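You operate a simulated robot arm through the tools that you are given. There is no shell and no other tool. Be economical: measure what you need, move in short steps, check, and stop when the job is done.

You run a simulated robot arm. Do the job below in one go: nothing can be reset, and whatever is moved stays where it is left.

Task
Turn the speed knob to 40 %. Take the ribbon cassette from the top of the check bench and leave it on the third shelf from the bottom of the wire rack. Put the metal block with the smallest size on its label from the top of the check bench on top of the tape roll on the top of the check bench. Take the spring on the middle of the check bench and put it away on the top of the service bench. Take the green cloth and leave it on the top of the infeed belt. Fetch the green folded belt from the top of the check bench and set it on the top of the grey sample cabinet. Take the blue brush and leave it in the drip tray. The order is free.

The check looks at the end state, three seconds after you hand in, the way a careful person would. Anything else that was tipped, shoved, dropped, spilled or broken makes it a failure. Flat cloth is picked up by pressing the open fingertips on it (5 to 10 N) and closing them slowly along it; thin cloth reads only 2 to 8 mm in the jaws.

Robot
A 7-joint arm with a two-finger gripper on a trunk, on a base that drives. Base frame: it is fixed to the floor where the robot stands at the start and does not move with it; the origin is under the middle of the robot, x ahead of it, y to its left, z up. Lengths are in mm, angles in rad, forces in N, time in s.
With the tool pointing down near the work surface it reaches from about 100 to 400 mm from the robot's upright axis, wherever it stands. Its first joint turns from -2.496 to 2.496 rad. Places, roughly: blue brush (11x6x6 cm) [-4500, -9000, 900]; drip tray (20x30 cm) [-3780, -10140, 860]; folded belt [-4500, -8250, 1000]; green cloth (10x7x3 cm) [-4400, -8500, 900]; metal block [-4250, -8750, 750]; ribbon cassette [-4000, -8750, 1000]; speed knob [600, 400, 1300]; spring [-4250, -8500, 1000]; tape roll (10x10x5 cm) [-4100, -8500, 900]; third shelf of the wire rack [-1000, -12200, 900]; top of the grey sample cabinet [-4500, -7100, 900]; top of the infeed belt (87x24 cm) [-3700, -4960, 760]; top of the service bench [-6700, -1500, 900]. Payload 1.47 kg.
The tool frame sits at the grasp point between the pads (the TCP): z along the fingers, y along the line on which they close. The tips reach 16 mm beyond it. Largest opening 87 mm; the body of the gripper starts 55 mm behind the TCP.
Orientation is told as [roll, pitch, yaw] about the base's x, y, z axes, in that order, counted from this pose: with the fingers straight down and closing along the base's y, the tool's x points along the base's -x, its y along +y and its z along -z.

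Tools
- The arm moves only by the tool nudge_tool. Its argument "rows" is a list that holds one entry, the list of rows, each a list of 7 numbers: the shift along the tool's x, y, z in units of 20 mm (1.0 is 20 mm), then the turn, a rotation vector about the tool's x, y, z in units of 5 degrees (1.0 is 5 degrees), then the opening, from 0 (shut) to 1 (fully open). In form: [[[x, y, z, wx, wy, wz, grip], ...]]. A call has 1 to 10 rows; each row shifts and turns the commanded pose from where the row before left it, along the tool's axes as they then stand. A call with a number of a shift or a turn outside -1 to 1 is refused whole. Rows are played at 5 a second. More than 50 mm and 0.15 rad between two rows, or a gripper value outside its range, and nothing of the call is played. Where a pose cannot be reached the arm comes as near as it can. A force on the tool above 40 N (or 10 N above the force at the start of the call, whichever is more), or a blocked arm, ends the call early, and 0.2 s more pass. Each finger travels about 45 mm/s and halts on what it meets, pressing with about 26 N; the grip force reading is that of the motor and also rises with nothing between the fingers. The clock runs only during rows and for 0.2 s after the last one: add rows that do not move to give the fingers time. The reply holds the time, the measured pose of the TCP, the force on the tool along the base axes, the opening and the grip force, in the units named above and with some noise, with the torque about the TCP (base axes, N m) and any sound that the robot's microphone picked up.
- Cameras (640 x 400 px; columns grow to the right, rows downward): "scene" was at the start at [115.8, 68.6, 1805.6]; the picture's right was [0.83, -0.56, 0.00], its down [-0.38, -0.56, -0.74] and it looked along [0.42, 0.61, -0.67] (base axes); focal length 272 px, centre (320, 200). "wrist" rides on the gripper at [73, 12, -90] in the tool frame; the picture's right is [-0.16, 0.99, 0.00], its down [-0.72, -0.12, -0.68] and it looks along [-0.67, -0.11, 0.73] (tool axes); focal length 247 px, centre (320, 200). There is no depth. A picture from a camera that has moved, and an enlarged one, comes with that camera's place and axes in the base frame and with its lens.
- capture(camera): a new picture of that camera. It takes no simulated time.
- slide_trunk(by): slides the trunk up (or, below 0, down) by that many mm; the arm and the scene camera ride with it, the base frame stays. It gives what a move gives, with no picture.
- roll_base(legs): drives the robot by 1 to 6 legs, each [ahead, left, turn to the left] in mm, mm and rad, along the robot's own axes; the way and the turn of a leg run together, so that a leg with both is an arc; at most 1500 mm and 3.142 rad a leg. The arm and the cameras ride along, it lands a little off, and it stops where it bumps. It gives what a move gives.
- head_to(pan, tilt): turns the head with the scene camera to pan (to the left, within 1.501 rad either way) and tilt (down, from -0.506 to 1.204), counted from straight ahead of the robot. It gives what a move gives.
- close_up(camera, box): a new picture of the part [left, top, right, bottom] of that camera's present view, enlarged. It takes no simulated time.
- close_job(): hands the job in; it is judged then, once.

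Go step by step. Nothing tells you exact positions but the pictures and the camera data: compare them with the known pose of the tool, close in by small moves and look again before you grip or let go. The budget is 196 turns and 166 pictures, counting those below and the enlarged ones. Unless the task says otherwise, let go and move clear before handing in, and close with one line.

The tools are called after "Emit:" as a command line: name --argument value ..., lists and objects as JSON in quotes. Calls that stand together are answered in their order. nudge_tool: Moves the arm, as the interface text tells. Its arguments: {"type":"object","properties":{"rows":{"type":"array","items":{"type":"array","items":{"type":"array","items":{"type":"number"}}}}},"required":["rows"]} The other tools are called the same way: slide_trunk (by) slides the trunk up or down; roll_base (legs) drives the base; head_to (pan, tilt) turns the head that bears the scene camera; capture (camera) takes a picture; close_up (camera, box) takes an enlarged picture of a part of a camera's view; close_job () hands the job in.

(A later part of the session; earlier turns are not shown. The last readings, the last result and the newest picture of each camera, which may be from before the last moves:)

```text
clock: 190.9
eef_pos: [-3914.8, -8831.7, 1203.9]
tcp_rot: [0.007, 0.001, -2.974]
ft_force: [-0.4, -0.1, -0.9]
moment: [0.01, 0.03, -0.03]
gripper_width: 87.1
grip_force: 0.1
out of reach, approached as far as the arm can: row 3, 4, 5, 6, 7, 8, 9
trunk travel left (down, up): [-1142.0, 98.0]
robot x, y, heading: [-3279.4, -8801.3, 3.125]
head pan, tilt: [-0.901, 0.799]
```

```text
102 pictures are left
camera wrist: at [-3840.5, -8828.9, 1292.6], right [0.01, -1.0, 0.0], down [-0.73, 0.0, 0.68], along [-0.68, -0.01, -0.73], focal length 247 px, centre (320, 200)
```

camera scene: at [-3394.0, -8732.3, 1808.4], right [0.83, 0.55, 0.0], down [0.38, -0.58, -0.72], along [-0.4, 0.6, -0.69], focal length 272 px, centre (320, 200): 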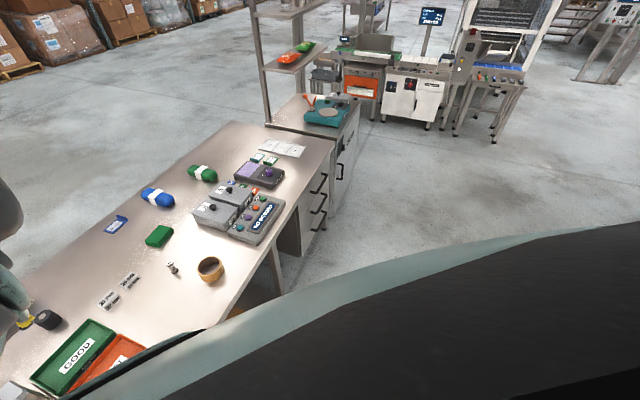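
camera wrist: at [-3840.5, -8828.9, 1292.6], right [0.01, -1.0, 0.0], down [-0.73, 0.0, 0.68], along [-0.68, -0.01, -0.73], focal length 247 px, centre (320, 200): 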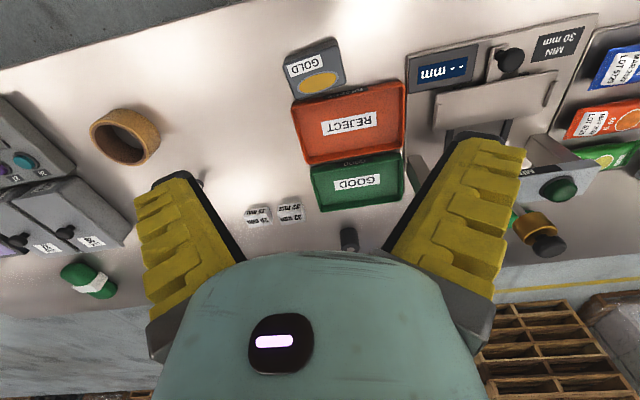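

The trunk must come down for this height. I'll lower it 150 mm and look.

Emit:
slide_trunk --by -150

Emit:
capture --camera "wrist"

```text
clock: 192.7
eef_pos: [-3914.4, -8831.8, 1053.3]
tcp_rot: [0.006, 0.002, -2.975]
ft_force: [0.6, 0.6, 0.0]
moment: [0.01, -0.01, -0.02]
gripper_width: 86.9
grip_force: 0.1
trunk travel left (down, up): [-992.0, 248.0]
robot x, y, heading: [-3277.3, -8804.1, 3.133]
head pan, tilt: [-0.901, 0.799]
```

```text
101 pictures are left
camera wrist: at [-3840.5, -8828.9, 1142.8], right [0.01, -1.0, 0.0], down [-0.74, 0.0, 0.68], along [-0.68, -0.01, -0.74], focal length 247 px, centre (320, 200)
```

wrist: 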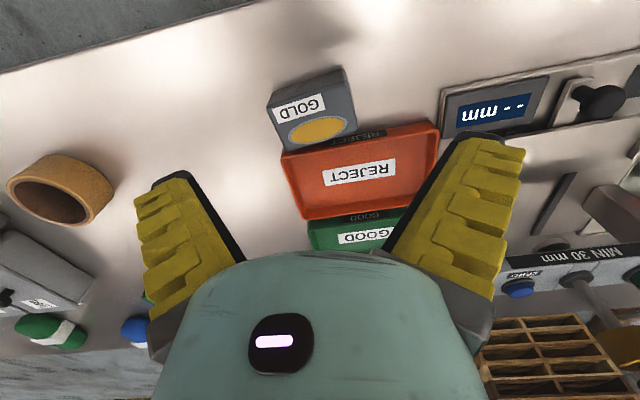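

The cassette's long side (84 mm) is nearly the full opening, so I'll grip its 60 mm side. That needs the tool turned about 80°, so I'll rotate it and look again.

Emit:
nudge_tool --rows '[[[0, 0, 0, 0, 0, 1, 1], [0, 0, 0, 0, 0, 1, 1], [0, 0, 0, 0, 0, 1, 1], [0, 0, 0, 0, 0, 1, 1], [0, 0, 0, 0, 0, 1, 1], [0, 0, 0, 0, 0, 1, 1], [0, 0, 0, 0, 0, 1, 1], [0, 0, 0, 0, 0, 1, 1]]]'

Emit:
nudge_tool --rows '[[[1, 0, 0, 0, 0, 1, 1], [1, 0, 0, 0, 0, 1, 1], [0, 0, 0, 0, 0, 1, 1], [0, 0, 0, 0, 0, 1, 1], [0, 0, 0, 0, 0, 1, 1], [0, 0, 0, 0, 0, 1, 1], [0, 0, 0, 0, 0, 1, 1], [0, 0, 0, 0, 0, 1, 1]]]'

Emit:
capture --camera "wrist"

```text
clock: 194.4
eef_pos: [-3914.0, -8831.3, 1053.9]
tcp_rot: [0.002, 0.005, 2.61]
ft_force: [-0.1, -1.0, -0.6]
moment: [0.01, 0.01, 0.01]
gripper_width: 86.8
grip_force: 0.1
trunk travel left (down, up): [-992.0, 248.0]
robot x, y, heading: [-3277.0, -8799.8, 3.132]
head pan, tilt: [-0.901, 0.799]
```

```text
clock: 196.2
eef_pos: [-3879.4, -8853.9, 1053.0]
tcp_rot: [-0.001, 0.005, 1.911]
ft_force: [0.2, -0.4, -0.3]
moment: [0.01, 0.05, -0.02]
gripper_width: 86.9
grip_force: 0.1
trunk travel left (down, up): [-992.0, 248.0]
robot x, y, heading: [-3275.8, -8803.7, 3.132]
head pan, tilt: [-0.901, 0.799]
```

```text
100 pictures are left
camera wrist: at [-3867.1, -8924.1, 1142.9], right [-0.98, -0.18, 0.0], down [-0.14, 0.72, 0.68], along [-0.12, 0.67, -0.74], focal length 247 px, centre (320, 200)
```

wrist: 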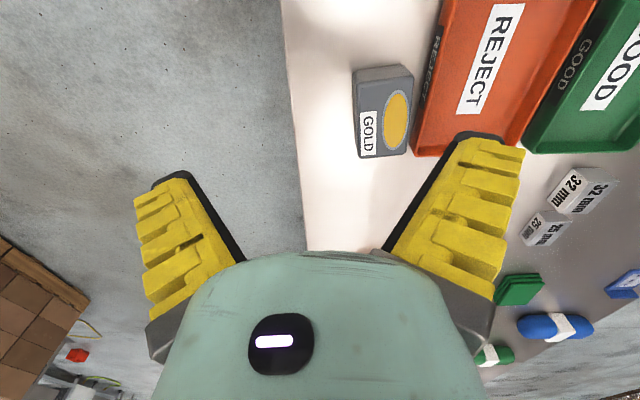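

The cassette is ~52 mm wide and its centre is at about (−3953, −8822), top z≈885, with a narrow gap to the REJECT tray. I'll move over it and come lower for a better look.

Emit:
nudge_tool --rows '[[[-1, 1, 0, 0, 0, 0, 0.8], [-1, 1, 0, 0, 0, 0, 0.8], [-0.15, 0.95, 0, 0, 0, 0, 0.8], [0, 0, 0, 0, 0, 0, 0.8]]]'

Emit:
slide_trunk --by -100

Emit:
capture --camera "wrist"

```text
clock: 197.2
eef_pos: [-3921.3, -8829.7, 1061.3]
tcp_rot: [-0.001, 0.005, 1.912]
ft_force: [-0.2, 0.5, -0.3]
moment: [0.02, 0.0, 0.02]
gripper_width: 73.1
grip_force: 2.0
out of reach, approached as far as the arm can: row 2, 3
trunk travel left (down, up): [-992.0, 248.0]
robot x, y, heading: [-3277.2, -8801.6, 3.131]
head pan, tilt: [-0.901, 0.799]
```

```text
clock: 198.6
eef_pos: [-3921.2, -8830.2, 960.8]
tcp_rot: [-0.001, 0.006, 1.912]
ft_force: [-0.5, -1.0, -0.1]
moment: [-0.01, -0.02, -0.01]
gripper_width: 72.8
grip_force: 2.5
trunk travel left (down, up): [-892.0, 348.0]
robot x, y, heading: [-3275.3, -8802.3, 3.126]
head pan, tilt: [-0.901, 0.799]
```

```text
99 pictures are left
camera wrist: at [-3907.3, -8901.4, 1051.1], right [-0.98, -0.18, 0.0], down [-0.14, 0.72, 0.68], along [-0.12, 0.67, -0.74], focal length 247 px, centre (320, 200)
```

wrist: 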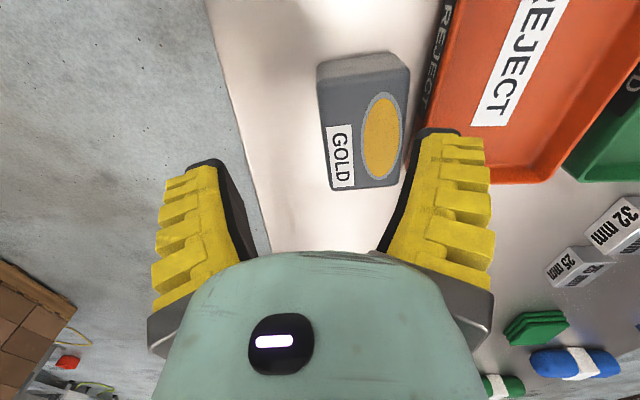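

The reach is short by about 30 mm, so I'll roll the base 30 mm closer.

Emit:
roll_base --legs '[[60, 0, 0]]'

Emit:
capture --camera "wrist"

```text
clock: 199.6
eef_pos: [-3982.2, -8829.5, 962.0]
tcp_rot: [-0.002, 0.005, 1.913]
ft_force: [1.2, 1.0, -0.1]
moment: [0.0, 0.01, -0.03]
gripper_width: 73.0
grip_force: 2.5
trunk travel left (down, up): [-892.0, 348.0]
robot x, y, heading: [-3332.3, -8798.8, 3.127]
head pan, tilt: [-0.901, 0.799]
```

```text
98 pictures are left
camera wrist: at [-3968.1, -8901.3, 1050.9], right [-0.98, -0.18, 0.0], down [-0.14, 0.72, 0.68], along [-0.12, 0.67, -0.74], focal length 247 px, centre (320, 200)
```

wrist: 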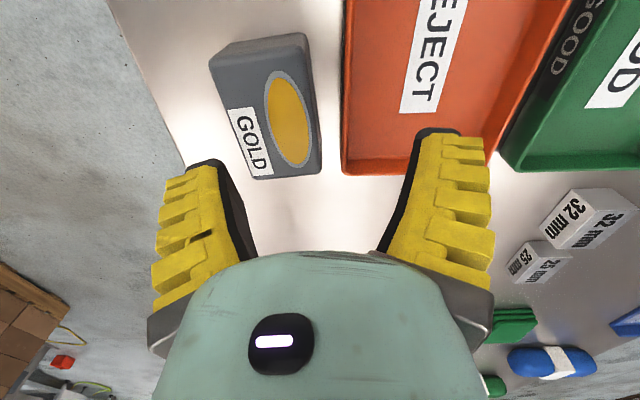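

The cassette's centre resolves to about (−3946, −8831), with roughly an 18 mm gap to the tray. I'll align, come down to just above it and look.

Emit:
nudge_tool --rows '[[[0.55, -0.9, 0, 0, 0, 0, 0.76], [0.5, -0.9, 0, 0, 0, 0, 0.76], [0, 0, 0, 0, 0, 0, 0.76]]]'

Emit:
slide_trunk --by -45

Emit:
capture --camera "wrist"

```text
clock: 200.4
eef_pos: [-3940.3, -8838.4, 962.3]
tcp_rot: [-0.001, 0.005, 1.915]
ft_force: [0.2, 0.4, -1.1]
moment: [0.0, 0.04, 0.02]
gripper_width: 70.0
grip_force: 2.7
trunk travel left (down, up): [-892.0, 348.0]
robot x, y, heading: [-3337.1, -8800.7, 3.126]
head pan, tilt: [-0.901, 0.799]
```

```text
clock: 201.2
eef_pos: [-3940.3, -8838.5, 916.2]
tcp_rot: [-0.002, 0.006, 1.913]
ft_force: [-0.8, 0.0, 0.1]
moment: [0.0, 0.01, 0.01]
gripper_width: 70.2
grip_force: 3.3
trunk travel left (down, up): [-847.0, 393.0]
robot x, y, heading: [-3339.9, -8801.7, 3.127]
head pan, tilt: [-0.901, 0.799]
```

```text
97 pictures are left
camera wrist: at [-3926.9, -8909.7, 1006.3], right [-0.98, -0.18, 0.0], down [-0.14, 0.72, 0.68], along [-0.12, 0.67, -0.74], focal length 247 px, centre (320, 200)
```

wrist: 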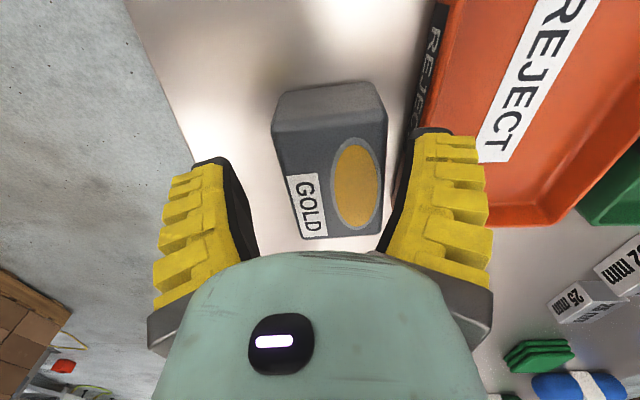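

Clearances look like 5–7 mm either side of the west finger. I'll go down 34 mm and close.

Emit:
slide_trunk --by -34

Emit:
nudge_tool --rows '[[[0, 0, 0, 0, 0, 0, 0.7], [0, 0, 0, 0, 0, 0, 0.6], [0, 0, 0, 0, 0, 0, 0.5], [0, 0, 0, 0, 0, 0, 0.5]]]'

Emit:
capture --camera "wrist"

```text
clock: 201.8
eef_pos: [-3940.7, -8837.9, 897.1]
tcp_rot: [-0.006, 0.011, 1.909]
ft_force: [8.8, 0.6, 21.4]
moment: [-0.2, 1.05, 0.07]
gripper_width: 71.6
grip_force: 3.5
trunk travel left (down, up): [-824.0, 416.0]
robot x, y, heading: [-3336.9, -8798.6, 3.134]
head pan, tilt: [-0.901, 0.799]
stopped: the force on the tool passed its limit at 105 N (the readings are from after the stop); the commanded pose is now the measured one
```

```text
clock: 202.8
eef_pos: [-3938.7, -8838.4, 895.0]
tcp_rot: [-0.01, 0.009, 1.912]
ft_force: [-0.3, 0.3, 0.1]
moment: [0.03, 0.01, 0.02]
gripper_width: 54.0
grip_force: 25.9
trunk travel left (down, up): [-824.0, 416.0]
robot x, y, heading: [-3345.4, -8800.7, 3.129]
head pan, tilt: [-0.901, 0.799]
```

```text
96 pictures are left
camera wrist: at [-3926.3, -8909.2, 984.1], right [-0.98, -0.18, -0.01], down [-0.14, 0.73, 0.67], along [-0.11, 0.66, -0.74], focal length 247 px, centre (320, 200)
```

wrist: 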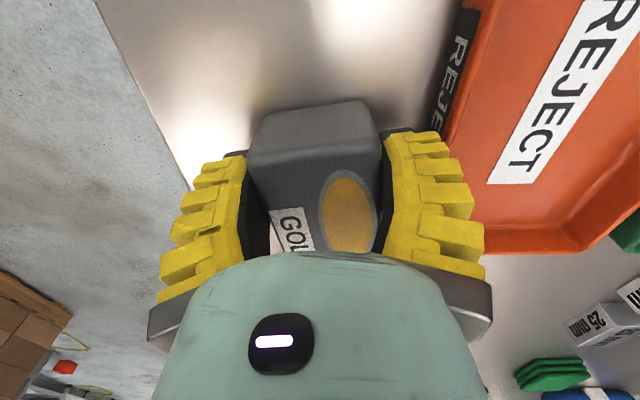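

The west finger touched the tray rim, but the jaws now hold the cassette at 54 mm. I'll lift gently and check.

Emit:
slide_trunk --by 80

Emit:
capture --camera "wrist"

```text
clock: 204.0
eef_pos: [-3939.8, -8837.7, 975.2]
tcp_rot: [-0.009, 0.01, 1.91]
ft_force: [0.3, -0.4, -1.3]
moment: [-0.03, 0.05, 0.01]
gripper_width: 53.8
grip_force: 25.9
trunk travel left (down, up): [-904.0, 336.0]
robot x, y, heading: [-3340.2, -8801.2, 3.129]
head pan, tilt: [-0.901, 0.799]
```

```text
95 pictures are left
camera wrist: at [-3926.6, -8909.4, 1064.6], right [-0.98, -0.18, -0.01], down [-0.14, 0.73, 0.67], along [-0.12, 0.66, -0.74], focal length 247 px, centre (320, 200)
```

wrist: 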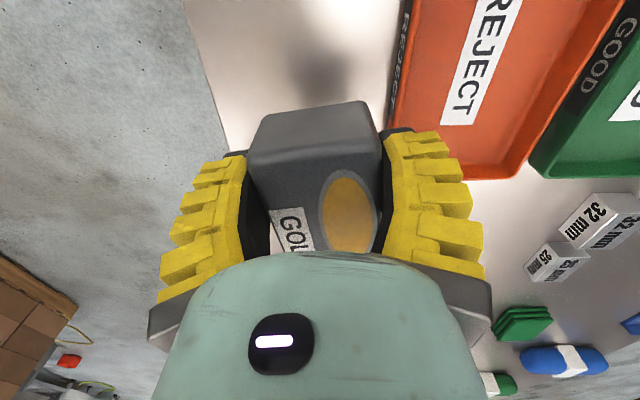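

The cassette is held. I'll raise it, back away, turn the tool square with the robot and head for the wire rack facing south.

Emit:
slide_trunk --by 200

Emit:
roll_base --legs '[[-560, 0, 0], [0, 0, 1.583]]'

Emit:
nudge_tool --rows '[[[0, 0, 0, 0, 0, -1, 0.5], [0, 0, 0, 0, 0, -1, 0.5], [0, 0, 0, 0, 0, -1, 0.5], [0, 0, 0, 0, 0, -1, 0.5], [0, 0, 0, 0, 0, -1, 0.5], [0, 0, 0, 0, 0, -1, 0.5], [0, 0, 0, 0, 0, -1, 0.5]]]'

Emit:
nudge_tool --rows '[[[0, 0, 0, 0, 0, -1, 0.5], [0, 0, 0, 0, 0, -1, 0.5], [0, 0, 0, 0, 0, -1, 0.5], [0, 0, 0, 0, 0, -1, 0.5], [0, 0, 0, 0, 0, -1, 0.5], [0, 0, 0, 0, 0, -1, 0.5], [0, 0, 0, 0, 0, -1, 0.5]]]'

Emit:
head_to --pan 0.9 --tilt 0.35

Emit:
capture --camera "scene"

```text
clock: 206.1
eef_pos: [-3939.3, -8837.8, 1174.6]
tcp_rot: [-0.006, 0.01, 1.912]
ft_force: [-1.1, 0.7, -0.4]
moment: [-0.01, 0.0, 0.02]
gripper_width: 53.7
grip_force: 26.2
trunk travel left (down, up): [-1104.0, 136.0]
robot x, y, heading: [-3338.0, -8808.3, 3.134]
head pan, tilt: [-0.901, 0.799]
```

```text
clock: 213.2
eef_pos: [-2729.3, -9406.5, 1175.0]
tcp_rot: [-0.006, 0.011, -2.788]
ft_force: [-0.9, -0.9, -1.8]
moment: [0.04, 0.01, 0.02]
gripper_width: 54.1
grip_force: 26.3
trunk travel left (down, up): [-1104.0, 136.0]
robot x, y, heading: [-2775.7, -8805.6, -1.568]
head pan, tilt: [-0.901, 0.799]
```

```text
clock: 214.8
eef_pos: [-2728.6, -9407.2, 1174.1]
tcp_rot: [0.001, 0.009, -2.175]
ft_force: [0.0, -0.2, -1.5]
moment: [0.0, 0.01, 0.0]
gripper_width: 54.0
grip_force: 25.8
trunk travel left (down, up): [-1104.0, 136.0]
robot x, y, heading: [-2777.2, -8805.7, -1.571]
head pan, tilt: [-0.901, 0.799]
```

```text
clock: 216.4
eef_pos: [-2729.0, -9407.5, 1175.9]
tcp_rot: [0.007, 0.008, -1.566]
ft_force: [0.7, -0.4, -1.7]
moment: [0.01, -0.02, -0.01]
gripper_width: 53.8
grip_force: 26.1
trunk travel left (down, up): [-1104.0, 136.0]
robot x, y, heading: [-2773.9, -8807.0, -1.568]
head pan, tilt: [-0.901, 0.799]
```

```text
clock: 218.2
eef_pos: [-2729.1, -9406.3, 1175.2]
tcp_rot: [0.007, 0.01, -1.567]
ft_force: [0.0, -0.1, -0.8]
moment: [0.06, 0.01, 0.0]
gripper_width: 53.9
grip_force: 25.8
trunk travel left (down, up): [-1104.0, 136.0]
robot x, y, heading: [-2773.9, -8808.7, -1.57]
head pan, tilt: [0.901, 0.351]
```

```text
94 pictures are left
camera scene: at [-2852.5, -8929.1, 1800.4], right [-0.57, 0.82, 0.0], down [0.34, 0.23, -0.91], along [-0.75, -0.52, -0.41], focal length 272 px, centre (320, 200)
```

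scene: 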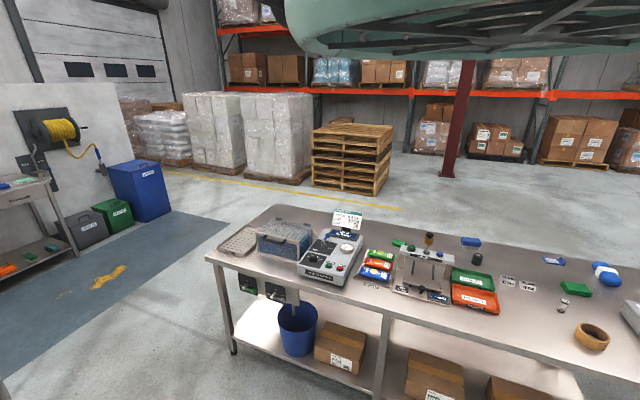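

The drip tray is the perforated grey tray at the bench's south end (about (−3755, −10180)). Now I'll drive to the wire rack.

Emit:
roll_base --legs '[[1300, 500, 0], [600, 1100, 0]]'

Emit:
capture --camera "wrist"

Emit:
capture --camera "scene"

```text
clock: 231.0
eef_pos: [-1157.2, -11315.0, 1175.7]
tcp_rot: [0.006, 0.011, -1.58]
ft_force: [0.3, 0.9, -1.0]
moment: [0.06, -0.01, 0.0]
gripper_width: 54.1
grip_force: 26.2
trunk travel left (down, up): [-1104.0, 136.0]
robot x, y, heading: [-1190.8, -10716.6, -1.582]
head pan, tilt: [0.901, 0.351]
```

```text
93 pictures are left
camera wrist: at [-1143.8, -11242.1, 1264.8], right [0.99, -0.17, 0.01], down [-0.13, -0.73, 0.67], along [-0.11, -0.66, -0.74], focal length 247 px, centre (320, 200)
```

wrist: 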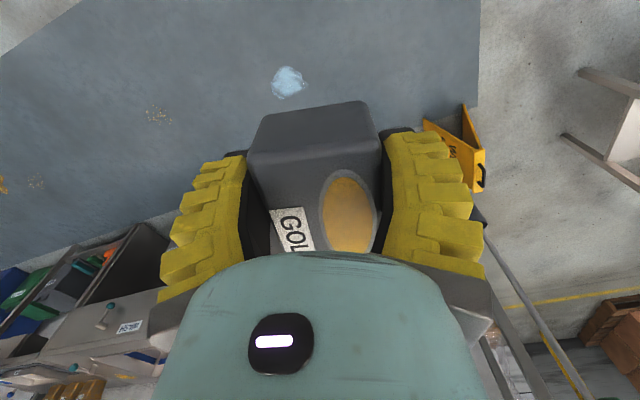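

```text
92 pictures are left
camera scene: at [-1273.1, -10836.1, 1803.6], right [-0.56, 0.83, 0.0], down [0.31, 0.21, -0.93], along [-0.77, -0.52, -0.38], focal length 272 px, centre (320, 200)
```

scene: 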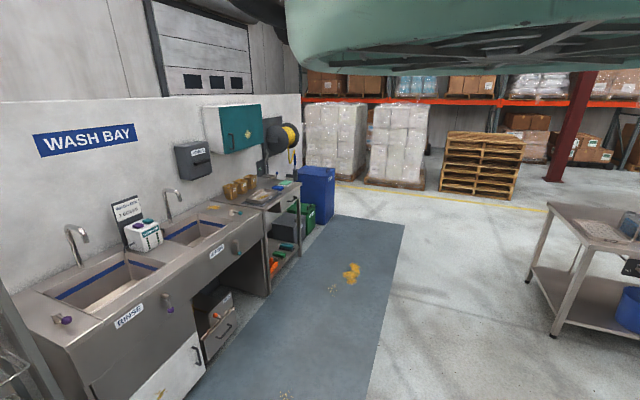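

I need a view of the rack itself; the camera can only look to my right-front, so I'll turn left 0.85 rad to see it.

Emit:
roll_base --legs '[[0, 0, 0.85]]'

Emit:
capture --camera "scene"

```text
clock: 233.6
eef_pos: [-717.4, -11081.0, 1174.7]
tcp_rot: [0.007, 0.011, -0.728]
ft_force: [0.1, 0.8, -1.8]
moment: [0.0, 0.03, 0.0]
gripper_width: 53.8
grip_force: 26.0
trunk travel left (down, up): [-1104.0, 136.0]
robot x, y, heading: [-1194.0, -10712.0, -0.73]
head pan, tilt: [0.901, 0.351]
```

```text
91 pictures are left
camera scene: at [-1155.0, -10853.3, 1804.2], right [-0.99, 0.13, 0.0], down [0.05, 0.37, -0.93], along [-0.12, -0.92, -0.37], focal length 272 px, centre (320, 200)
```

scene: 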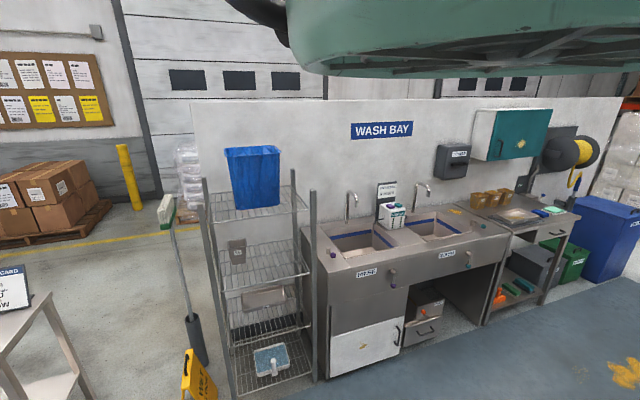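

The rack shows several shelves; I'll enlarge to count them.

Emit:
close_up --camera "scene" --box '[170, 130, 340, 400]'

```text
1.48 times, centred on (255, 265) of scene
camera zoom: at [-1155.0, -10853.3, 1804.2], right [-0.99, 0.13, 0.0], down [0.05, 0.37, -0.93], along [-0.12, -0.92, -0.37], focal length 403 px, centre (416, 104)
```

zoom: 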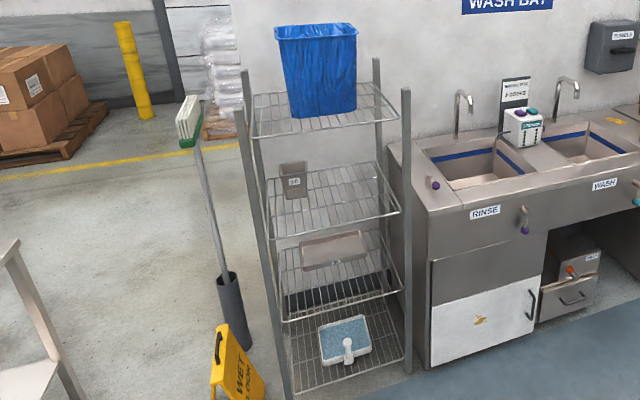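

Four shelves: the third from the bottom (z≈870) holds a small brown box at its left rear; its right half is free, and the shelf above is at ~1245. I'll square up, pitch the tool forward 30° and approach.

Emit:
roll_base --legs '[[0, 0, -0.84], [550, 90, 0]]'

Emit:
nudge_tool --rows '[[[0, 0, 0, 0, -1, 0, 0.5], [0, 0, 0, 0, -1, 0, 0.5], [0, 0, 0, 0, -1, 0, 0.5], [0, 0, 0, 0, -1, 0, 0.5], [0, 0, 0, 0, -1, 0, 0.5], [0, 0, 0, 0, -1, 0, 0.5]]]'

Emit:
slide_trunk --by -180

Emit:
capture --camera "wrist"

```text
clock: 239.0
eef_pos: [-1050.4, -11863.4, 1174.3]
tcp_rot: [0.007, 0.008, -1.564]
ft_force: [-1.0, -0.3, -0.4]
moment: [0.04, -0.01, 0.01]
gripper_width: 53.8
grip_force: 25.7
trunk travel left (down, up): [-1104.0, 136.0]
robot x, y, heading: [-1096.2, -11264.7, -1.561]
head pan, tilt: [0.901, 0.351]
```

```text
clock: 240.4
eef_pos: [-1044.0, -11862.1, 1174.0]
tcp_rot: [0.026, -0.324, -1.569]
ft_force: [1.8, 0.7, -0.3]
moment: [0.01, 0.16, -0.06]
gripper_width: 53.8
grip_force: 25.8
out of reach, approached as far as the arm can: row 3, 4
trunk travel left (down, up): [-1104.0, 136.0]
robot x, y, heading: [-1098.5, -11261.6, -1.559]
head pan, tilt: [0.901, 0.351]
```

```text
clock: 242.4
eef_pos: [-1046.6, -11860.6, 993.5]
tcp_rot: [0.02, -0.323, -1.57]
ft_force: [0.2, -0.1, -0.9]
moment: [0.03, 0.04, -0.01]
gripper_width: 53.7
grip_force: 26.0
trunk travel left (down, up): [-924.0, 316.0]
robot x, y, heading: [-1096.8, -11263.5, -1.564]
head pan, tilt: [0.901, 0.351]
```

```text
89 pictures are left
camera wrist: at [-1037.1, -11761.6, 1054.3], right [0.99, -0.14, 0.07], down [-0.13, -0.47, 0.87], along [-0.09, -0.87, -0.48], focal length 247 px, centre (320, 200)
```

wrist: 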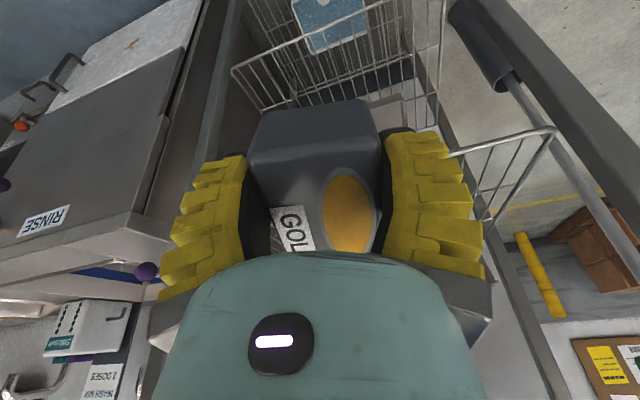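

I'll enlarge the rack part to see whether the shelf has a raised front rail.

Emit:
close_up --camera "wrist" --box '[220, 0, 580, 240]'

Emit:
head_to --pan -0.6 --tilt 0.6

Emit:
capture --camera "scene"

```text
1.67 times, centred on (400, 120) of wrist
camera zoom: at [-1037.1, -11761.6, 1054.3], right [0.99, -0.14, 0.07], down [-0.13, -0.47, 0.87], along [-0.09, -0.87, -0.48], focal length 412 px, centre (187, 333)
```

zoom: 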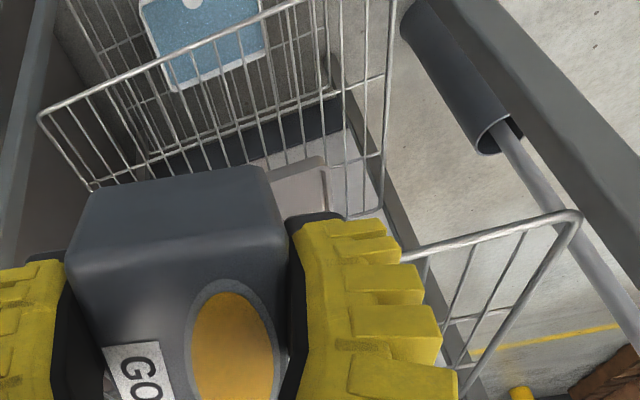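

```text
clock: 244.0
eef_pos: [-1047.3, -11860.3, 992.3]
tcp_rot: [0.021, -0.322, -1.57]
ft_force: [-0.1, 0.1, -1.1]
moment: [-0.03, 0.0, -0.01]
gripper_width: 53.6
grip_force: 26.1
trunk travel left (down, up): [-924.0, 316.0]
robot x, y, heading: [-1100.4, -11261.8, -1.561]
head pan, tilt: [-0.6, 0.6]
```

```text
87 pictures are left
camera scene: at [-1174.3, -11385.5, 1610.9], right [-0.57, 0.82, 0.0], down [0.41, 0.28, -0.87], along [-0.71, -0.49, -0.5], focal length 272 px, centre (320, 200)
```

scene: 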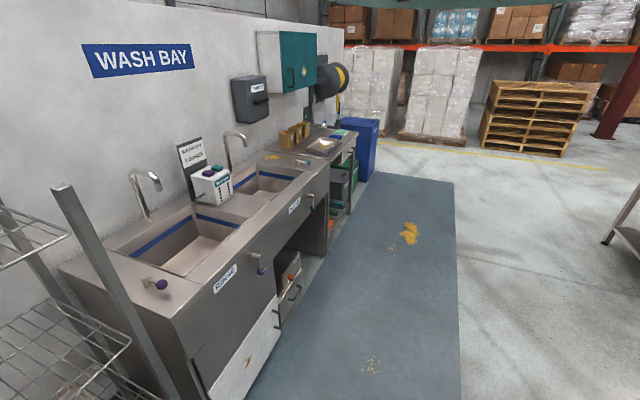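

The shelf is flat wire, front edge from (−813, −11986) to (−1254, −12069), z≈893. I'll pitch the tool some more for clearance under the top shelf.

Emit:
nudge_tool --rows '[[[0, 0, 0, 0, -1, 0, 0.5], [0, 0, 0, 0, -1, 0, 0.5], [0, 0, 0, 0, -1, 0, 0.5], [0, 0, 0, 0, -1, 0, 0.5], [0, 0, 0, 0, -1, 0, 0.5]]]'

Emit:
roll_base --legs '[[0, 0, 0.16]]'

Emit:
capture --camera "wrist"

```text
clock: 245.2
eef_pos: [-1045.6, -11857.0, 989.1]
tcp_rot: [0.008, -0.684, -1.573]
ft_force: [-1.3, -0.2, -0.8]
moment: [0.07, -0.02, 0.02]
gripper_width: 53.6
grip_force: 25.5
out of reach, approached as far as the arm can: row 5
trunk travel left (down, up): [-924.0, 316.0]
robot x, y, heading: [-1097.6, -11262.8, -1.561]
head pan, tilt: [-0.6, 0.6]
```

```text
clock: 246.2
eef_pos: [-951.5, -11840.9, 989.4]
tcp_rot: [0.009, -0.684, -1.412]
ft_force: [-0.2, -0.5, -0.4]
moment: [0.01, -0.02, 0.03]
gripper_width: 53.7
grip_force: 25.8
trunk travel left (down, up): [-924.0, 316.0]
robot x, y, heading: [-1100.9, -11263.8, -1.406]
head pan, tilt: [-0.6, 0.6]
```

```text
86 pictures are left
camera wrist: at [-957.6, -11726.7, 1012.5], right [0.99, 0.04, 0.11], down [-0.1, -0.15, 0.98], along [0.05, -0.99, -0.15], focal length 247 px, centre (320, 200)
```

wrist: 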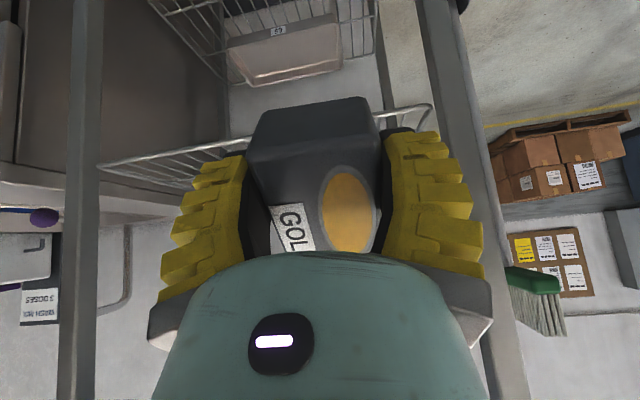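

Now the tool is pitched 39° and the shelf's front rail is clear in view (z≈881). I'll shift to the rack's middle-right and move in partway.

Emit:
roll_base --legs '[[0, -157, 0], [190, 0, 0]]'

Emit:
capture --camera "wrist"

```text
clock: 248.8
eef_pos: [-1074.6, -12054.5, 989.3]
tcp_rot: [0.009, -0.682, -1.414]
ft_force: [0.6, 0.5, -1.3]
moment: [0.02, 0.03, -0.03]
gripper_width: 53.7
grip_force: 25.9
trunk travel left (down, up): [-924.0, 316.0]
robot x, y, heading: [-1222.0, -11476.1, -1.409]
head pan, tilt: [-0.6, 0.6]
```

```text
85 pictures are left
camera wrist: at [-1081.4, -11939.6, 1012.4], right [0.99, 0.04, 0.11], down [-0.1, -0.15, 0.98], along [0.05, -0.99, -0.15], focal length 247 px, centre (320, 200)
```

wrist: 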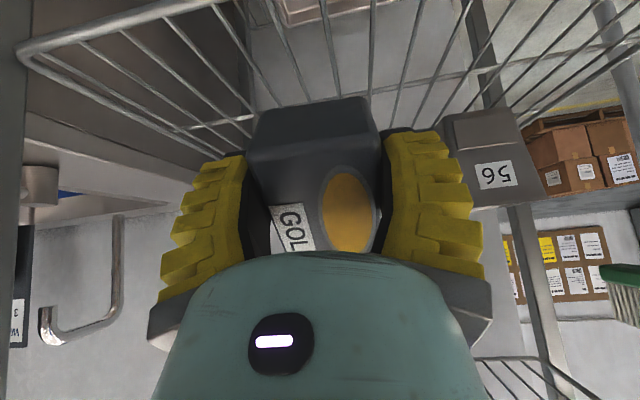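

Clear on both sides (box "56" is to the left). I'll move in another 105 mm.

Emit:
roll_base --legs '[[105, 0, 0]]'

Emit:
slide_trunk --by -30

Emit:
capture --camera "wrist"

```text
clock: 249.9
eef_pos: [-1057.6, -12156.2, 989.7]
tcp_rot: [0.01, -0.683, -1.416]
ft_force: [0.0, 0.3, -1.3]
moment: [0.04, 0.01, 0.0]
gripper_width: 53.6
grip_force: 26.0
trunk travel left (down, up): [-924.0, 316.0]
robot x, y, heading: [-1205.1, -11580.0, -1.408]
head pan, tilt: [-0.6, 0.6]
```

```text
clock: 250.7
eef_pos: [-1057.7, -12156.9, 958.9]
tcp_rot: [0.011, -0.683, -1.415]
ft_force: [-0.5, 0.5, -1.3]
moment: [0.06, -0.01, 0.0]
gripper_width: 53.6
grip_force: 25.9
trunk travel left (down, up): [-894.0, 346.0]
robot x, y, heading: [-1204.6, -11582.0, -1.409]
head pan, tilt: [-0.6, 0.6]
```

```text
84 pictures are left
camera wrist: at [-1064.7, -12042.8, 982.5], right [0.99, 0.04, 0.11], down [-0.1, -0.15, 0.98], along [0.05, -0.99, -0.15], focal length 247 px, centre (320, 200)
```

wrist: 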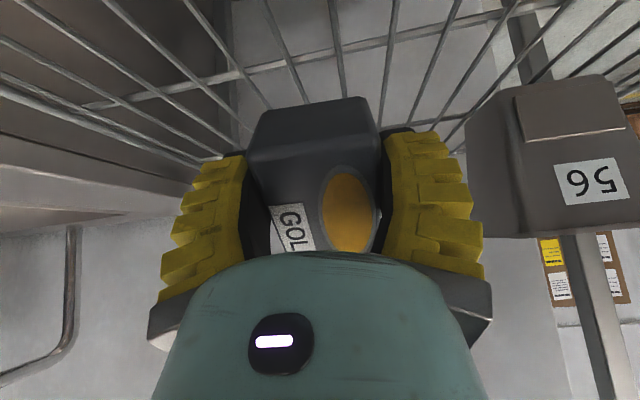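

I'll lower it in small steps until its back edge touches the wires.

Emit:
nudge_tool --rows '[[[0.126, 0, 0.155, 0, 0, 0, 0.5], [0.126, 0, 0.155, 0, 0, 0, 0.5], [0.126, 0, 0.155, 0, 0, 0, 0.5], [0.126, 0, 0.155, 0, 0, 0, 0.5], [0.126, 0, 0.155, 0, 0, 0, 0.5], [0.126, 0, 0.155, 0, 0, 0, 0.5], [0, 0, 0, 0, 0, 0, 0.5]]]'

Emit:
capture --camera "wrist"

```text
clock: 252.3
eef_pos: [-1057.1, -12156.0, 936.3]
tcp_rot: [0.01, -0.683, -1.415]
ft_force: [0.0, -0.1, -1.0]
moment: [0.01, 0.01, 0.0]
gripper_width: 53.6
grip_force: 26.2
trunk travel left (down, up): [-894.0, 346.0]
robot x, y, heading: [-1205.5, -11579.6, -1.408]
head pan, tilt: [-0.6, 0.6]
```

```text
83 pictures are left
camera wrist: at [-1064.9, -12042.3, 959.3], right [0.99, 0.04, 0.11], down [-0.1, -0.15, 0.98], along [0.05, -0.99, -0.15], focal length 247 px, centre (320, 200)
```

wrist: 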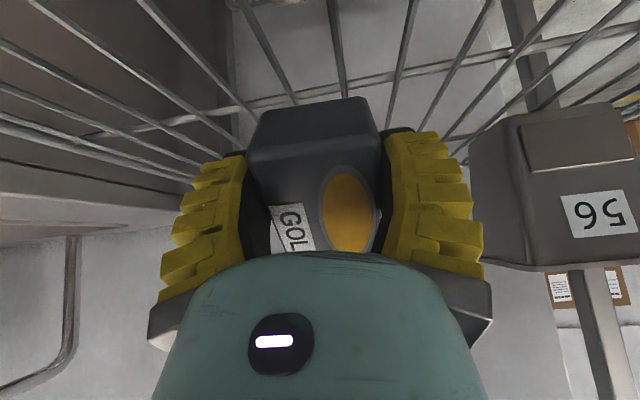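

No contact yet; continuing down.

Emit:
nudge_tool --rows '[[[0.126, 0, 0.155, 0, 0, 0, 0.5], [0.126, 0, 0.155, 0, 0, 0, 0.5], [0.126, 0, 0.155, 0, 0, 0, 0.5], [0.126, 0, 0.155, 0, 0, 0, 0.5], [0.126, 0, 0.155, 0, 0, 0, 0.5], [0, 0, 0, 0, 0, 0, 0.5]]]'

```text
clock: 253.7
eef_pos: [-1056.1, -12159.9, 919.0]
tcp_rot: [0.013, -0.685, -1.419]
ft_force: [3.4, -0.2, 17.5]
moment: [-0.01, -0.02, 0.04]
gripper_width: 55.0
grip_force: 25.4
trunk travel left (down, up): [-894.0, 346.0]
robot x, y, heading: [-1206.5, -11579.3, -1.406]
head pan, tilt: [-0.6, 0.6]
```

Contact (17 N). I'll press a little more so the cassette pivots flat between the pads, then check.

Emit:
nudge_tool --rows '[[[0.126, 0, 0.155, 0, 0, 0, 0.5], [0.126, 0, 0.155, 0, 0, 0, 0.5], [0.126, 0, 0.155, 0, 0, 0, 0.5], [0, 0, 0, 0, 0, 0, 0.5]]]'

Emit:
capture --camera "wrist"

```text
clock: 254.7
eef_pos: [-1056.0, -12159.2, 905.4]
tcp_rot: [0.014, -0.686, -1.418]
ft_force: [3.3, 3.0, 20.5]
moment: [0.03, -0.06, 0.04]
gripper_width: 57.8
grip_force: 25.9
trunk travel left (down, up): [-894.0, 346.0]
robot x, y, heading: [-1201.7, -11581.1, -1.415]
head pan, tilt: [-0.6, 0.6]
```

```text
82 pictures are left
camera wrist: at [-1062.8, -12044.7, 928.3], right [0.99, 0.04, 0.11], down [-0.1, -0.15, 0.98], along [0.05, -0.99, -0.14], focal length 247 px, centre (320, 200)
```

wrist: 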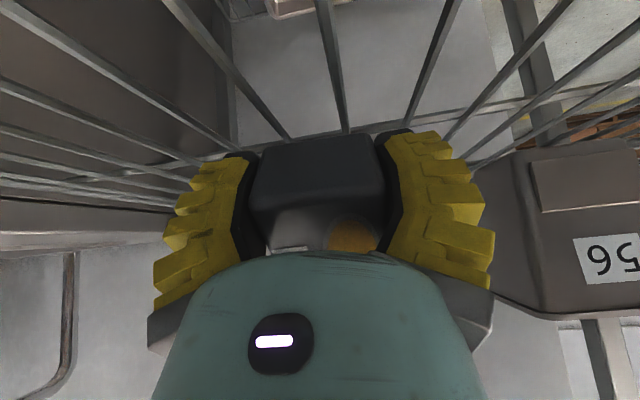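

It has pivoted nearly flat. I'll open slowly and see it settle.

Emit:
nudge_tool --rows '[[[0, 0, 0, 0, 0, 0, 0.68], [0, 0, 0, 0, 0, 0, 0.75], [0, 0, 0, 0, 0, 0, 0.85], [0, 0, 0, 0, 0, 0, 0.85], [0, 0, 0, 0, 0, 0, 0.85]]]'

Emit:
capture --camera "wrist"

```text
clock: 255.9
eef_pos: [-1057.5, -12157.4, 903.9]
tcp_rot: [0.011, -0.682, -1.418]
ft_force: [0.0, -0.4, 0.1]
moment: [0.01, -0.02, 0.01]
gripper_width: 76.7
grip_force: 2.0
trunk travel left (down, up): [-894.0, 346.0]
robot x, y, heading: [-1202.6, -11582.3, -1.407]
head pan, tilt: [-0.6, 0.6]
```

```text
81 pictures are left
camera wrist: at [-1064.5, -12042.5, 927.0], right [0.99, 0.04, 0.11], down [-0.1, -0.15, 0.98], along [0.05, -0.99, -0.15], focal length 247 px, centre (320, 200)
```

wrist: 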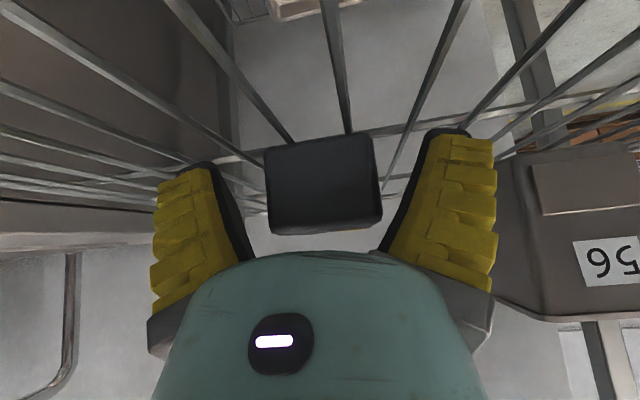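

The cassette sits flat on the third shelf. I'll open fully, rise a bit and back out.

Emit:
nudge_tool --rows '[[[0, 0, 0, 0, 0, 0, 1], [0, 0, -0.5, 0, 0, 0, 1], [0, 0, -1, 0, 0, 0, 1], [0, 0, -1, 0, 0, 0, 1]]]'

Emit:
roll_base --legs '[[-400, 0, 0]]'

Emit:
capture --camera "wrist"

```text
clock: 256.9
eef_pos: [-1051.3, -12134.0, 942.7]
tcp_rot: [0.005, -0.675, -1.417]
ft_force: [0.5, 0.4, -0.3]
moment: [0.02, -0.03, 0.02]
gripper_width: 86.8
grip_force: 0.1
out of reach, approached as far as the arm can: row 3, 4
trunk travel left (down, up): [-894.0, 346.0]
robot x, y, heading: [-1202.8, -11581.0, -1.406]
head pan, tilt: [-0.6, 0.6]
```

```text
clock: 259.4
eef_pos: [-1117.2, -11742.2, 940.6]
tcp_rot: [0.006, -0.675, -1.418]
ft_force: [-0.2, -0.2, -0.5]
moment: [0.04, 0.01, 0.0]
gripper_width: 86.8
grip_force: 0.0
trunk travel left (down, up): [-894.0, 346.0]
robot x, y, heading: [-1269.5, -11183.3, -1.407]
head pan, tilt: [-0.6, 0.6]
```

```text
80 pictures are left
camera wrist: at [-1122.8, -11627.0, 966.0], right [0.99, 0.03, 0.1], down [-0.1, -0.16, 0.98], along [0.05, -0.99, -0.15], focal length 247 px, centre (320, 200)
```

wrist: 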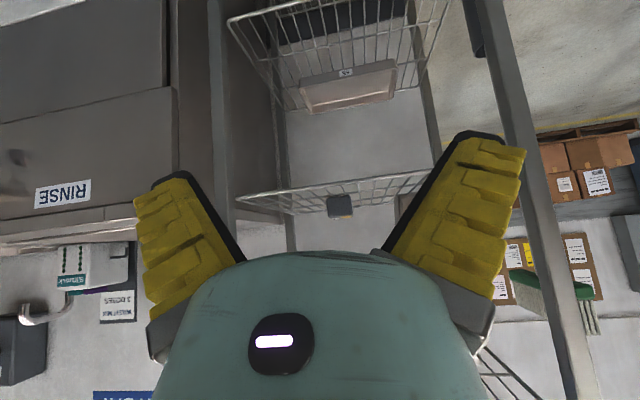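

The cassette is on its shelf. Next the brush, best reached from the bench's west side: I'll restore the tool-down pose, raise it, and drive round the south end.

Emit:
nudge_tool --rows '[[[0, 0, 0, 0, 1, 0, 0.6], [0, 0, 0, 0, 1, 0, 0.6], [0, 0, 0, 0, 1, 0, 0.6], [0, 0, 0, 0, 1, 0, 0.6], [0, 0, 0, 0, 1, 0, 0.6], [0, 0, 0, 0, 1, 0, 0.6], [0, 0, 0, 0, 1, 0, 0.6], [0, 0, 0, 0, 0.75, 0, 0.6]]]'

Emit:
slide_trunk --by 250

Emit:
roll_base --legs '[[0, 0, 1.407], [-1400, 0, 0], [-1400, 0, 0], [-1050, 0, 0], [0, 1000, 0]]'

Emit:
capture --camera "scene"

Emit:
capture --camera "wrist"

```text
clock: 261.2
eef_pos: [-1116.3, -11741.1, 942.9]
tcp_rot: [0.003, -0.001, -1.413]
ft_force: [0.2, -0.3, 0.1]
moment: [-0.04, 0.0, 0.0]
gripper_width: 57.4
grip_force: 4.1
trunk travel left (down, up): [-894.0, 346.0]
robot x, y, heading: [-1271.3, -11186.0, -1.41]
head pan, tilt: [-0.6, 0.6]
```

```text
clock: 263.8
eef_pos: [-1115.4, -11741.0, 1192.2]
tcp_rot: [0.003, -0.001, -1.415]
ft_force: [0.3, -0.9, 0.3]
moment: [0.0, 0.02, 0.04]
gripper_width: 57.6
grip_force: 3.6
trunk travel left (down, up): [-1144.0, 96.0]
robot x, y, heading: [-1269.3, -11183.6, -1.41]
head pan, tilt: [-0.6, 0.6]
```

```text
clock: 290.8
eef_pos: [-4597.2, -10101.5, 1192.7]
tcp_rot: [0.004, 0.001, -0.009]
ft_force: [-0.1, 0.0, 0.4]
moment: [0.01, -0.02, -0.03]
gripper_width: 57.6
grip_force: 3.9
trunk travel left (down, up): [-1144.0, 96.0]
robot x, y, heading: [-5171.1, -10163.0, -0.002]
head pan, tilt: [-0.6, 0.6]
```

```text
79 pictures are left
camera scene: at [-5051.8, -10235.9, 1824.0], right [-0.83, -0.56, 0.0], down [-0.32, 0.47, -0.82], along [0.46, -0.68, -0.57], focal length 272 px, centre (320, 200)
```

scene: 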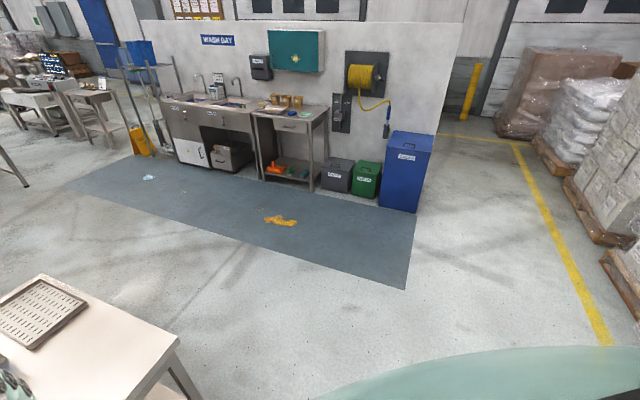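

```text
78 pictures are left
camera wrist: at [-4669.5, -10088.8, 1281.4], right [0.17, 0.99, 0.0], down [0.72, -0.12, 0.68], along [0.67, -0.11, -0.73], focal length 247 px, centre (320, 200)
```

wrist: 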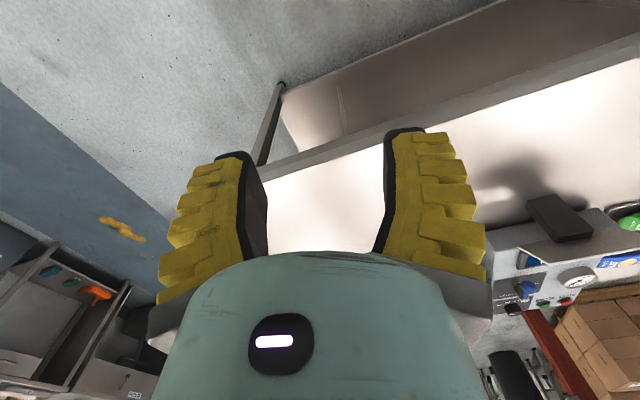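

The bench is rotated about 8.5°, its back edge near x≈−4550 at the brush. I'll drive up alongside to the brush.

Emit:
roll_base --legs '[[0, 1137, 0], [130, 0, 0]]'

Emit:
capture --camera "wrist"

```text
clock: 297.4
eef_pos: [-4454.0, -8989.9, 1192.3]
tcp_rot: [0.003, -0.001, -0.025]
ft_force: [0.9, 0.5, -0.2]
moment: [0.01, -0.01, -0.03]
gripper_width: 57.5
grip_force: 3.5
trunk travel left (down, up): [-1144.0, 96.0]
robot x, y, heading: [-5027.0, -9039.5, -0.022]
head pan, tilt: [-0.6, 0.6]
```

```text
77 pictures are left
camera wrist: at [-4526.6, -8975.7, 1281.3], right [0.18, 0.98, 0.0], down [0.72, -0.14, 0.68], along [0.67, -0.12, -0.73], focal length 247 px, centre (320, 200)
```

wrist: 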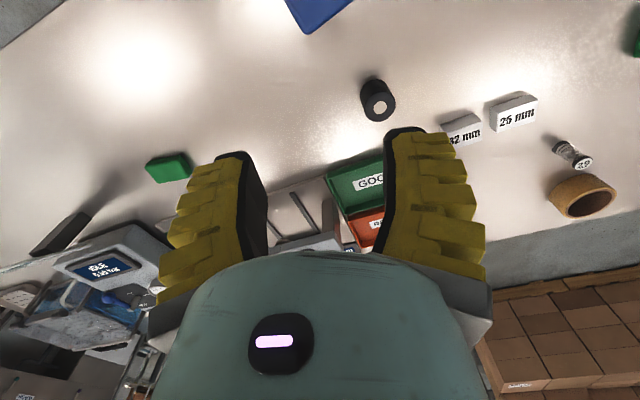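

The brush is right below near (−4495, −8975). I'll lower and pull back a little for a close look.

Emit:
nudge_tool --rows '[[[1, 0, 0, 0, 0, 0, 1], [0.75, 0, 0, 0, 0, 0, 1], [0, 0, 0, 0, 0, 0, 1], [0, 0, 0, 0, 0, 0, 1]]]'

Emit:
slide_trunk --by -190

Emit:
capture --camera "wrist"

```text
clock: 298.4
eef_pos: [-4489.6, -8989.0, 1191.4]
tcp_rot: [0.005, 0.0, -0.026]
ft_force: [0.2, 0.4, 0.2]
moment: [0.02, -0.01, 0.05]
gripper_width: 87.2
grip_force: 0.1
trunk travel left (down, up): [-1144.0, 96.0]
robot x, y, heading: [-5029.4, -9043.9, -0.02]
head pan, tilt: [-0.6, 0.6]
```

```text
clock: 300.5
eef_pos: [-4489.9, -8989.4, 1002.1]
tcp_rot: [0.003, -0.001, -0.024]
ft_force: [0.8, 0.2, -0.2]
moment: [0.02, 0.01, 0.0]
gripper_width: 87.0
grip_force: 0.1
trunk travel left (down, up): [-954.0, 286.0]
robot x, y, heading: [-5025.2, -9039.8, -0.023]
head pan, tilt: [-0.6, 0.6]
```

```text
76 pictures are left
camera wrist: at [-4561.7, -8974.6, 1091.2], right [0.18, 0.98, 0.0], down [0.72, -0.14, 0.68], along [0.67, -0.12, -0.73], focal length 247 px, centre (320, 200)
```

wrist: 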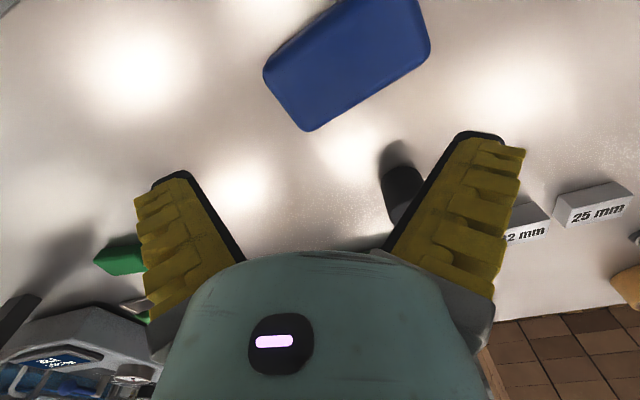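

Brush: centre about (−4516, −8965), top z≈912, long axis 23° off y. I'll turn the tool to close across it.

Emit:
nudge_tool --rows '[[[0, 0, 0, 0, 0, 1, 1], [0, 0, 0, 0, 0, 1, 1], [0, 0, 0, 0, 0, 1, 1], [0, 0, 0, 0, 0, 1, 1], [0, 0, 0, 0, 0, 1, 1], [0, 0, 0, 0, 0, 1, 1], [0, 0, 0, 0, 0, 1, 1]]]'

Emit:
nudge_tool --rows '[[[0, 0, 0, 0, 0, 1, 1], [0, 0, 0, 0, 0, 1, 1], [0, 0, 0, 0, 0, 1, 1], [0, 0, 0, 0, 0, 1, 1], [0, 0, 0, 0, 0, 1, 1], [0, 0, 0, 0, 0, 1, 1], [0.8, -0.35, 0, 0, 0, 0, 1], [0.8, -0.35, 0, 0, 0, 0, 1]]]'

Emit:
slide_trunk --by -60

Emit:
capture --camera "wrist"

```text
clock: 302.1
eef_pos: [-4488.9, -8989.5, 1003.0]
tcp_rot: [0.003, 0.0, -0.638]
ft_force: [0.4, -0.3, -0.6]
moment: [0.0, -0.01, 0.01]
gripper_width: 86.9
grip_force: 0.0
trunk travel left (down, up): [-954.0, 286.0]
robot x, y, heading: [-5028.9, -9042.1, -0.022]
head pan, tilt: [-0.6, 0.6]
```

```text
clock: 303.9
eef_pos: [-4516.4, -8965.3, 1003.2]
tcp_rot: [0.003, 0.004, -1.163]
ft_force: [-0.6, -0.6, 0.1]
moment: [0.02, 0.01, -0.01]
gripper_width: 87.0
grip_force: 0.1
trunk travel left (down, up): [-954.0, 286.0]
robot x, y, heading: [-5029.3, -9039.6, -0.027]
head pan, tilt: [-0.6, 0.6]
```

```text
clock: 304.9
eef_pos: [-4515.4, -8965.2, 943.4]
tcp_rot: [0.0, 0.003, -1.158]
ft_force: [-0.4, 0.0, -0.6]
moment: [-0.01, -0.01, 0.04]
gripper_width: 87.1
grip_force: 0.1
trunk travel left (down, up): [-894.0, 346.0]
robot x, y, heading: [-5027.9, -9037.2, -0.022]
head pan, tilt: [-0.6, 0.6]
```

```text
75 pictures are left
camera wrist: at [-4533.2, -8892.5, 1032.1], right [0.97, 0.25, 0.0], down [0.18, -0.71, 0.68], along [0.17, -0.66, -0.74], focal length 247 px, centre (320, 200)
```

wrist: 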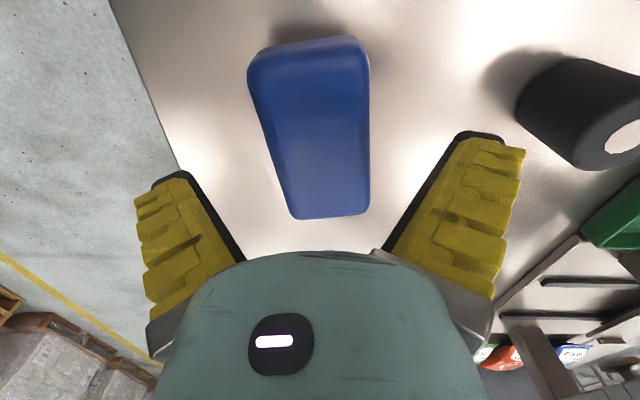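

Well centred. I'll go down 55 mm and close.

Emit:
slide_trunk --by -52

Emit:
nudge_tool --rows '[[[0, 0, 0, 0, 0, 0, 0.8], [0, 0, 0, 0, 0, 0, 0.65], [0, 0, 0, 0, 0, 0, 0.5], [0, 0, 0, 0, 0, 0, 0.4], [0, 0, 0, 0, 0, 0, 0.4], [0, 0, 0, 0, 0, 0, 0.4]]]'

Emit:
slide_trunk --by 100

Emit:
capture --camera "wrist"

```text
clock: 305.8
eef_pos: [-4515.8, -8964.6, 891.0]
tcp_rot: [0.001, 0.004, -1.161]
ft_force: [0.9, 0.9, 0.9]
moment: [0.02, 0.02, 0.0]
gripper_width: 87.0
grip_force: 0.0
trunk travel left (down, up): [-842.0, 398.0]
robot x, y, heading: [-5027.2, -9041.2, -0.02]
head pan, tilt: [-0.6, 0.6]
```

```text
clock: 307.2
eef_pos: [-4515.4, -8964.6, 890.8]
tcp_rot: [0.001, 0.003, -1.161]
ft_force: [-0.5, -0.2, -0.7]
moment: [-0.04, 0.01, 0.0]
gripper_width: 64.1
grip_force: 26.2
trunk travel left (down, up): [-842.0, 398.0]
robot x, y, heading: [-5026.6, -9039.9, -0.024]
head pan, tilt: [-0.6, 0.6]
```

```text
clock: 308.5
eef_pos: [-4514.9, -8964.0, 990.2]
tcp_rot: [0.002, 0.002, -1.16]
ft_force: [0.4, -1.1, -0.8]
moment: [0.01, 0.02, -0.02]
gripper_width: 64.0
grip_force: 25.3
trunk travel left (down, up): [-942.0, 298.0]
robot x, y, heading: [-5027.9, -9042.6, -0.021]
head pan, tilt: [-0.6, 0.6]
```

```text
74 pictures are left
camera wrist: at [-4533.5, -8892.8, 1079.9], right [0.97, 0.25, 0.0], down [0.18, -0.71, 0.68], along [0.17, -0.66, -0.74], focal length 247 px, centre (320, 200)
```

wrist: 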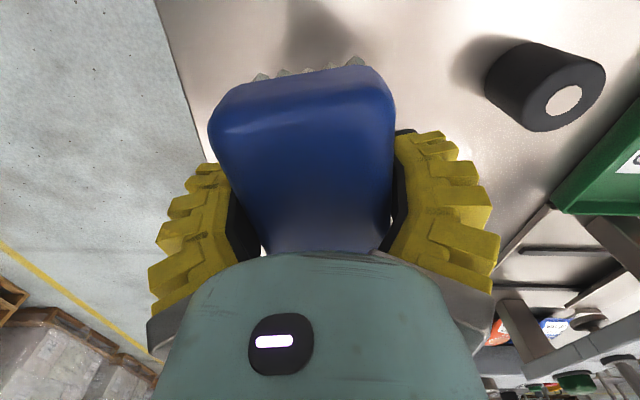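

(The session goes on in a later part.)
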